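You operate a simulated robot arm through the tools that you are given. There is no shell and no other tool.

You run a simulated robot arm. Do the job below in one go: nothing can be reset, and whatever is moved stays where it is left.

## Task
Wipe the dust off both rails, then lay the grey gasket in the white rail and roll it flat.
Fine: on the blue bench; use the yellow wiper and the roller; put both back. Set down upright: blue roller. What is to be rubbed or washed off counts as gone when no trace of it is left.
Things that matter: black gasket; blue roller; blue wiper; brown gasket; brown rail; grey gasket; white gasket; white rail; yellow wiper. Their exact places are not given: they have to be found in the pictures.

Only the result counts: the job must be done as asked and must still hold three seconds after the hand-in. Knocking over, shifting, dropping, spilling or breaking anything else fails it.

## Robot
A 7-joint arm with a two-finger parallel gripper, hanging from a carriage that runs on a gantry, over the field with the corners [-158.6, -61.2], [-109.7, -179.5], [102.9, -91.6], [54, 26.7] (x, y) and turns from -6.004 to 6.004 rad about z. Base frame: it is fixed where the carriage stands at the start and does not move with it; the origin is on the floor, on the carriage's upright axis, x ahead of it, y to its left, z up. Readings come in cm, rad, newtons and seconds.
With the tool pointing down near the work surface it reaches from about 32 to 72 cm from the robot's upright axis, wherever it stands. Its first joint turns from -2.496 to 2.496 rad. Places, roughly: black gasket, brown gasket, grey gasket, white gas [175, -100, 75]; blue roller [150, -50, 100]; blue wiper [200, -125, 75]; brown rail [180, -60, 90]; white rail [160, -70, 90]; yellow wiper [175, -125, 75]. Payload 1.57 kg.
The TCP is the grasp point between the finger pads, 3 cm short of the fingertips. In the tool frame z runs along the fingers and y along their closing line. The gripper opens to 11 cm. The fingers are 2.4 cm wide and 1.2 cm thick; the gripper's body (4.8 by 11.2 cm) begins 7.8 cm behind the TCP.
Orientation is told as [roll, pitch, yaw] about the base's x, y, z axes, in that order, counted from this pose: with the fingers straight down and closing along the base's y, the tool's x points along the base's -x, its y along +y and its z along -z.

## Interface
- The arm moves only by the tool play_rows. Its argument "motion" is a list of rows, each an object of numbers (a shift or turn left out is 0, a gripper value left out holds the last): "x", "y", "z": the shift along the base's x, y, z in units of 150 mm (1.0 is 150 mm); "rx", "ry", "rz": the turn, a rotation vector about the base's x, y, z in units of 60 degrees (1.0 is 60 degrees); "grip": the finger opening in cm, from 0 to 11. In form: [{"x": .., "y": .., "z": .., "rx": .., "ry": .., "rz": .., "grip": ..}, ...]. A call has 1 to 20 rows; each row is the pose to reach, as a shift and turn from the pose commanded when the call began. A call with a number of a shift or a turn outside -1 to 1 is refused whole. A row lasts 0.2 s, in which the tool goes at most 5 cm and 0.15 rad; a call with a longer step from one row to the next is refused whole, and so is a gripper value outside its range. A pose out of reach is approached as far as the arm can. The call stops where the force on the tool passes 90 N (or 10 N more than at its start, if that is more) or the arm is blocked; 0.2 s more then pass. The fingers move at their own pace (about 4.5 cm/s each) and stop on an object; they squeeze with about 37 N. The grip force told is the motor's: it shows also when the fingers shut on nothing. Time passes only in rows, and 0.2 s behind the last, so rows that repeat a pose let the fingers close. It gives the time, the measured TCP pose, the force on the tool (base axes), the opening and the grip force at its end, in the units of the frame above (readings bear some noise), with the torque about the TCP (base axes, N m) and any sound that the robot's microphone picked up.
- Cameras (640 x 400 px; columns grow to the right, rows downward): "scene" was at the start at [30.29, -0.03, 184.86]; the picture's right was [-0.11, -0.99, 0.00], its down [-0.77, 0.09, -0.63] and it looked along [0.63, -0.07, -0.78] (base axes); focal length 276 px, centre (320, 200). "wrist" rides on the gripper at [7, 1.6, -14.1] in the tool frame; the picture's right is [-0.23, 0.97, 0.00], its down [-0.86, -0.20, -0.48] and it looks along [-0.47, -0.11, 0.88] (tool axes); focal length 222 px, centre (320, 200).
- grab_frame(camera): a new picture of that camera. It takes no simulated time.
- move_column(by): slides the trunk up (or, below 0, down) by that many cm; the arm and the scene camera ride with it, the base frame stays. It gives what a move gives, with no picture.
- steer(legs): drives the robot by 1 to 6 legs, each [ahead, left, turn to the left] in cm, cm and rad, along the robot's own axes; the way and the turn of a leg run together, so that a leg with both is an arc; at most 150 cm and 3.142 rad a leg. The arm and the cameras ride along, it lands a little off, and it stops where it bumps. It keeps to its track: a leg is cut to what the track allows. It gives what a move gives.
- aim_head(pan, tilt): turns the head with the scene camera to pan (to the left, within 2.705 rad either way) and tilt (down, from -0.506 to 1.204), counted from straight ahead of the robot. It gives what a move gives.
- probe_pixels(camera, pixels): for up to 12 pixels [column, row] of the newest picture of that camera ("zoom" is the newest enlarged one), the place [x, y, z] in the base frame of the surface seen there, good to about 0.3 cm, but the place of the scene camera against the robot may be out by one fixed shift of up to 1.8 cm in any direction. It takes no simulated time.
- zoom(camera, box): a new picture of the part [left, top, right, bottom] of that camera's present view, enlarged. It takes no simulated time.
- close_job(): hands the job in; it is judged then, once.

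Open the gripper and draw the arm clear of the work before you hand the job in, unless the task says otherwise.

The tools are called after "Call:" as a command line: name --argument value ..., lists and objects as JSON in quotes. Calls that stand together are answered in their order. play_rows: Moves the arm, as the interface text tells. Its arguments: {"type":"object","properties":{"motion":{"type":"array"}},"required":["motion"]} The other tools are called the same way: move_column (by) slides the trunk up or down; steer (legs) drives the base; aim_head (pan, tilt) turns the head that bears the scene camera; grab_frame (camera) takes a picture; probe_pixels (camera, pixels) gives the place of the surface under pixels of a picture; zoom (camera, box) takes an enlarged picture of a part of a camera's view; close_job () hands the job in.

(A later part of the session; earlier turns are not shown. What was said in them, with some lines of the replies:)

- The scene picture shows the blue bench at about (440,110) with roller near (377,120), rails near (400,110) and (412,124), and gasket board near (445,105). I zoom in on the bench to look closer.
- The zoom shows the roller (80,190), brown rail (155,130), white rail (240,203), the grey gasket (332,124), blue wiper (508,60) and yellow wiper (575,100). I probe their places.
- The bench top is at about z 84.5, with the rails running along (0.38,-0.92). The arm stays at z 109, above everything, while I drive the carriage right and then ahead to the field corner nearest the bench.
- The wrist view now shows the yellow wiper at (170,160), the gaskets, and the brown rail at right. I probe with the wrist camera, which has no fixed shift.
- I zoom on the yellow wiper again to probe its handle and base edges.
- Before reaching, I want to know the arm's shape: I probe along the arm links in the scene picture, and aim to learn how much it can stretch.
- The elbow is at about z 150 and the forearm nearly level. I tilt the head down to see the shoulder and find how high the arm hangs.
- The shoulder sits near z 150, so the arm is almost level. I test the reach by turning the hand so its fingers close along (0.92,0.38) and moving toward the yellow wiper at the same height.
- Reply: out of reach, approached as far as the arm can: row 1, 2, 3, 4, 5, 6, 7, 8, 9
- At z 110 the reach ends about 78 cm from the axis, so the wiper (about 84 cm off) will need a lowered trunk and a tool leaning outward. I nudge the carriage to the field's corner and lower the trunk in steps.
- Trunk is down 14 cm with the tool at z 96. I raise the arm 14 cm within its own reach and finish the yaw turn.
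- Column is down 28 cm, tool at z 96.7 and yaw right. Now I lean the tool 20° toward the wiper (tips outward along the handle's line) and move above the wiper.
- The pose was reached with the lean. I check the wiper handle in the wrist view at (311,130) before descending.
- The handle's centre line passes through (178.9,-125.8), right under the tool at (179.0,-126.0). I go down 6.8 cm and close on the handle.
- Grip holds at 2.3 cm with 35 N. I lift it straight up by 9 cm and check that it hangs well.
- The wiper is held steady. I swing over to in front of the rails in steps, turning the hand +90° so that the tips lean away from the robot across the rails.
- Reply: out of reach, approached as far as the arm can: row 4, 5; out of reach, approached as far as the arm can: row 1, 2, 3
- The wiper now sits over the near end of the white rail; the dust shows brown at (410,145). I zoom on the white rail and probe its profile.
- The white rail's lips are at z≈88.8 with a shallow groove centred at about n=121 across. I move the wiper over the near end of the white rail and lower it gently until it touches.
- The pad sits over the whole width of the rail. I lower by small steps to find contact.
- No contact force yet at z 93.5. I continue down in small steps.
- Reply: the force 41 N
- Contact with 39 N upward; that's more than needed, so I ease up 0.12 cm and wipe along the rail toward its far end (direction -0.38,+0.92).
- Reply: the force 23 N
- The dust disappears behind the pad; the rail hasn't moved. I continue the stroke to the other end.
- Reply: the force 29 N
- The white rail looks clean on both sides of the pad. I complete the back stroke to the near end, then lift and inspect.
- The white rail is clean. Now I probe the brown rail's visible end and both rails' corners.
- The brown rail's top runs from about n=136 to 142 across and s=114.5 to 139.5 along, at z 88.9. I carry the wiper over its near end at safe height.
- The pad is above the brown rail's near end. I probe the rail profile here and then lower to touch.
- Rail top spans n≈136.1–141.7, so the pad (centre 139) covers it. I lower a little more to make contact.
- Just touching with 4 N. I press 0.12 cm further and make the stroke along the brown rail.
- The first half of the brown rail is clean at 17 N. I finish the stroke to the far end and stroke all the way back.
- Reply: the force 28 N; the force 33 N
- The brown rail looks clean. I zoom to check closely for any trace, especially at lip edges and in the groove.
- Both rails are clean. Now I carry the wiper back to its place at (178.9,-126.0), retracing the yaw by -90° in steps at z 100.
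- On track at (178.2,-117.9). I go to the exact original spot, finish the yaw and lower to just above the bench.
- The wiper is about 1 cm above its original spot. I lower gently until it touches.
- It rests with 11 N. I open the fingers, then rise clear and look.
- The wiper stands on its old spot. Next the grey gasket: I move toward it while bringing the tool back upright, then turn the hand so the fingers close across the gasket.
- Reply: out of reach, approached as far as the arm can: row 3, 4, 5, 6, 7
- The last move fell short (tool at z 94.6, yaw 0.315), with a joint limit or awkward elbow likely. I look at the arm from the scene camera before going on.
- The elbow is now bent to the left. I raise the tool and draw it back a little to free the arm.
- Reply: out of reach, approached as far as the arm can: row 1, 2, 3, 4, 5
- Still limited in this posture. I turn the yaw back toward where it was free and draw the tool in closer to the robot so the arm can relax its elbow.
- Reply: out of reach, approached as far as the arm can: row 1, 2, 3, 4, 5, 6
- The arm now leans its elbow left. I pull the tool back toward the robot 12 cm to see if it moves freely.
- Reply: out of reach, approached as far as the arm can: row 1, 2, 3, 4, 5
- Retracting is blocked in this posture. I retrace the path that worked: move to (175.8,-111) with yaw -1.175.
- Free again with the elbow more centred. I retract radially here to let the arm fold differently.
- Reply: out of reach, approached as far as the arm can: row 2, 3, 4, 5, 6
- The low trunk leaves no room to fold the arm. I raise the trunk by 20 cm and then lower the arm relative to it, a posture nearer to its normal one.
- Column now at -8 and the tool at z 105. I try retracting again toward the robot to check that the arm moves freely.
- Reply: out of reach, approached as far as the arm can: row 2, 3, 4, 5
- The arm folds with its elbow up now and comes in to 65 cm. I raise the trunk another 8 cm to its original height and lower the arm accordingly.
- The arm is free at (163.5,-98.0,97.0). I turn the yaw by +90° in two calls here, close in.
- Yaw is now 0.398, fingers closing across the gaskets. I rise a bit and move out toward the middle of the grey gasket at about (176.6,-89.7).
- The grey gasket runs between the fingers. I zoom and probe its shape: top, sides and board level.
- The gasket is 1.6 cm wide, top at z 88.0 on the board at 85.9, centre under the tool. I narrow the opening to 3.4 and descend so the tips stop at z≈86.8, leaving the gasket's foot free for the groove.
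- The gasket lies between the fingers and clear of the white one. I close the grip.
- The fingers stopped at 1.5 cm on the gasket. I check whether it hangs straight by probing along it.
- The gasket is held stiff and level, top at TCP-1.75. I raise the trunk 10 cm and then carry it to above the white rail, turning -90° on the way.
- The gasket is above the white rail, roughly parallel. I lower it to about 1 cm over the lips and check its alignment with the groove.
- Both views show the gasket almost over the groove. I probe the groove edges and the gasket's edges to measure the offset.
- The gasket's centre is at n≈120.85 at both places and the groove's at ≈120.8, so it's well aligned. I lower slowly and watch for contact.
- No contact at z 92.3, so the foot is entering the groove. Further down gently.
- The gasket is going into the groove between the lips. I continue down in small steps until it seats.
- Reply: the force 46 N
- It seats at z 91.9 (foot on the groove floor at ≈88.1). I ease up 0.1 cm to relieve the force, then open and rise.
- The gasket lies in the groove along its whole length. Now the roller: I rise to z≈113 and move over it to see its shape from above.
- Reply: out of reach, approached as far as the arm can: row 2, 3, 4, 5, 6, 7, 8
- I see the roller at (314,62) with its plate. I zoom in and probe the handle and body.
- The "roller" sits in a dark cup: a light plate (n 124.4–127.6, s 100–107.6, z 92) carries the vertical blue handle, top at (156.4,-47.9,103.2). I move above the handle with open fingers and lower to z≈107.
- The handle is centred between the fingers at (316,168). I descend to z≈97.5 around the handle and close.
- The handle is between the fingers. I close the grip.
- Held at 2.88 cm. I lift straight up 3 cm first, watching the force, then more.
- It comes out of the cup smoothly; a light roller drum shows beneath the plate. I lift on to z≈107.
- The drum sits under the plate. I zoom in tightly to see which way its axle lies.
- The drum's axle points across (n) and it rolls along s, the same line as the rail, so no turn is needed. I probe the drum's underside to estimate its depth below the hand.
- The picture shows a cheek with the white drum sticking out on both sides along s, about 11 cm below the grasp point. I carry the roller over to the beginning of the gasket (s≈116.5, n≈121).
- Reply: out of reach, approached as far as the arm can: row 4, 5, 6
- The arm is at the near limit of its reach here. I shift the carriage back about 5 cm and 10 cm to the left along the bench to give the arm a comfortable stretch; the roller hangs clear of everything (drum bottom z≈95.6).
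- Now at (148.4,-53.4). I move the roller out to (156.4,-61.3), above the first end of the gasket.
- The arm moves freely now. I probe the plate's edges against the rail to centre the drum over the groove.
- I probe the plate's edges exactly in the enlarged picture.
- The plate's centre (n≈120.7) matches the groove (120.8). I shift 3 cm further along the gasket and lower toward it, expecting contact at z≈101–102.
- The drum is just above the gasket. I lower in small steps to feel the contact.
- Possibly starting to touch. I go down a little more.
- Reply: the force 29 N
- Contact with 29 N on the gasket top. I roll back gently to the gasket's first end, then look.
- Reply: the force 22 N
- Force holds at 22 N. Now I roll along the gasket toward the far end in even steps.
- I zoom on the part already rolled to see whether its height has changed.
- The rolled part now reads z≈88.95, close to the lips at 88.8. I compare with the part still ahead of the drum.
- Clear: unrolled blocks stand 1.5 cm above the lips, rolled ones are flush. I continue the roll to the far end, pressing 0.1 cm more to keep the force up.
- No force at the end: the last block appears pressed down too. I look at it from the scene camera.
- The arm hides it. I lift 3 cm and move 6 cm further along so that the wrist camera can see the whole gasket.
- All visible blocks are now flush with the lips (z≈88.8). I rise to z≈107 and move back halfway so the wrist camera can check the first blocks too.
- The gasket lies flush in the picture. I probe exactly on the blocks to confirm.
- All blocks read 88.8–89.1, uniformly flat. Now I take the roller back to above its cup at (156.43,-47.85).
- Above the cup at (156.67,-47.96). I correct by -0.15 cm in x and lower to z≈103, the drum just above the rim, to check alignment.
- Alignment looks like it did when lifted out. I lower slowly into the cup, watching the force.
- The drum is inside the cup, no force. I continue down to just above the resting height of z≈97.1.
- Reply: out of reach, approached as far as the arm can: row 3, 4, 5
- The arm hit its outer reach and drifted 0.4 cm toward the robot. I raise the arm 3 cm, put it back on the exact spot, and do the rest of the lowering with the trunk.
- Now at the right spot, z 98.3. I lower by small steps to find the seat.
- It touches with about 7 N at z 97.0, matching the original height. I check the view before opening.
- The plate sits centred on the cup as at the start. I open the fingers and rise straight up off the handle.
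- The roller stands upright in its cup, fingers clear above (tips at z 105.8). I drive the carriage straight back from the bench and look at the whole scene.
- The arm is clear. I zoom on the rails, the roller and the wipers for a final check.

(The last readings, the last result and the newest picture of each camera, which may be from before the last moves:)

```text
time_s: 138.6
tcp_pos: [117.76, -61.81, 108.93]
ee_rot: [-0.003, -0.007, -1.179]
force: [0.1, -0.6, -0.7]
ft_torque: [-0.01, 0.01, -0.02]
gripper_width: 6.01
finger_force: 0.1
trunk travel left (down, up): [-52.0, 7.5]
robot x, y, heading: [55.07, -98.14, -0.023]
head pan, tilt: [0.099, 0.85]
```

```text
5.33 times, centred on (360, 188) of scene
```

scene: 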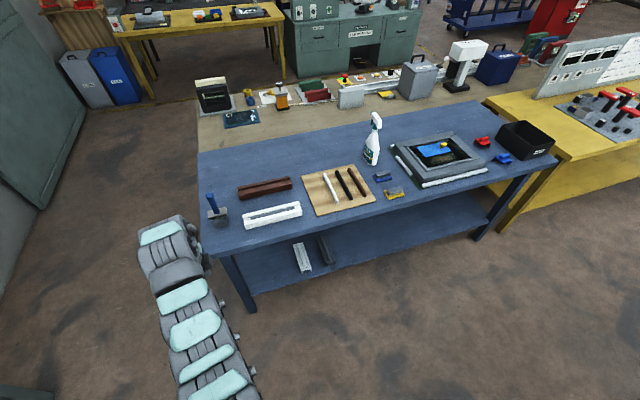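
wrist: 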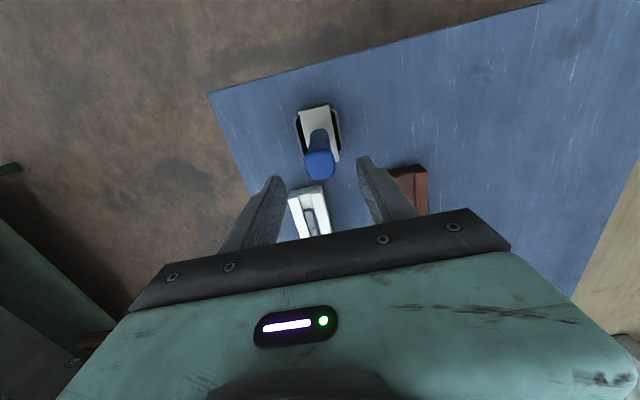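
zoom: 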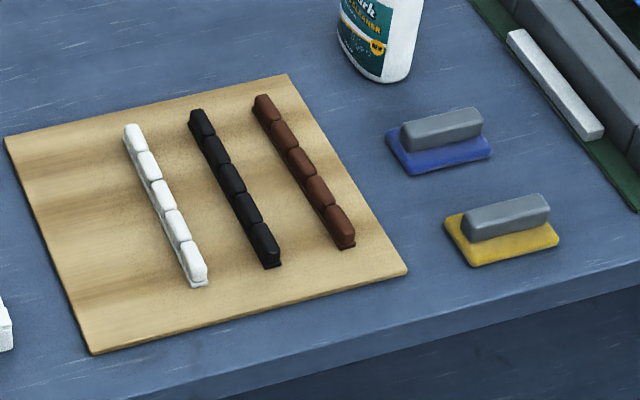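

Both rails are clean, the grey gasket lies flush in the white rail, the roller stands upright in its cup and the yellow wiper is back on its spot; the gripper is open and the arm is clear. I hand in the job.

Call:
close_job

```text
The job is handed in.
```

The job is done and handed in. No verdict came back with the hand-in, so what follows rests on my last pictures and probes.

- **Rails:** I wiped both rails end to end with the yellow wiper. No trace of dust shows in the close-up pictures.
- **Gasket:** The grey gasket lies in the groove of the white rail, centred along it. After rolling, its blocks sit level with the rail's lips. Before rolling, the blocks stood about 1.5 cm above the lips.
- **Tools:** The yellow wiper is back on its old spot, and the blue roller stands upright in its cup.
- **Other things:** The remaining gaskets, the blue wiper and the spray bottle look untouched.

The gripper was open and the arm well back from the bench when I handed in.
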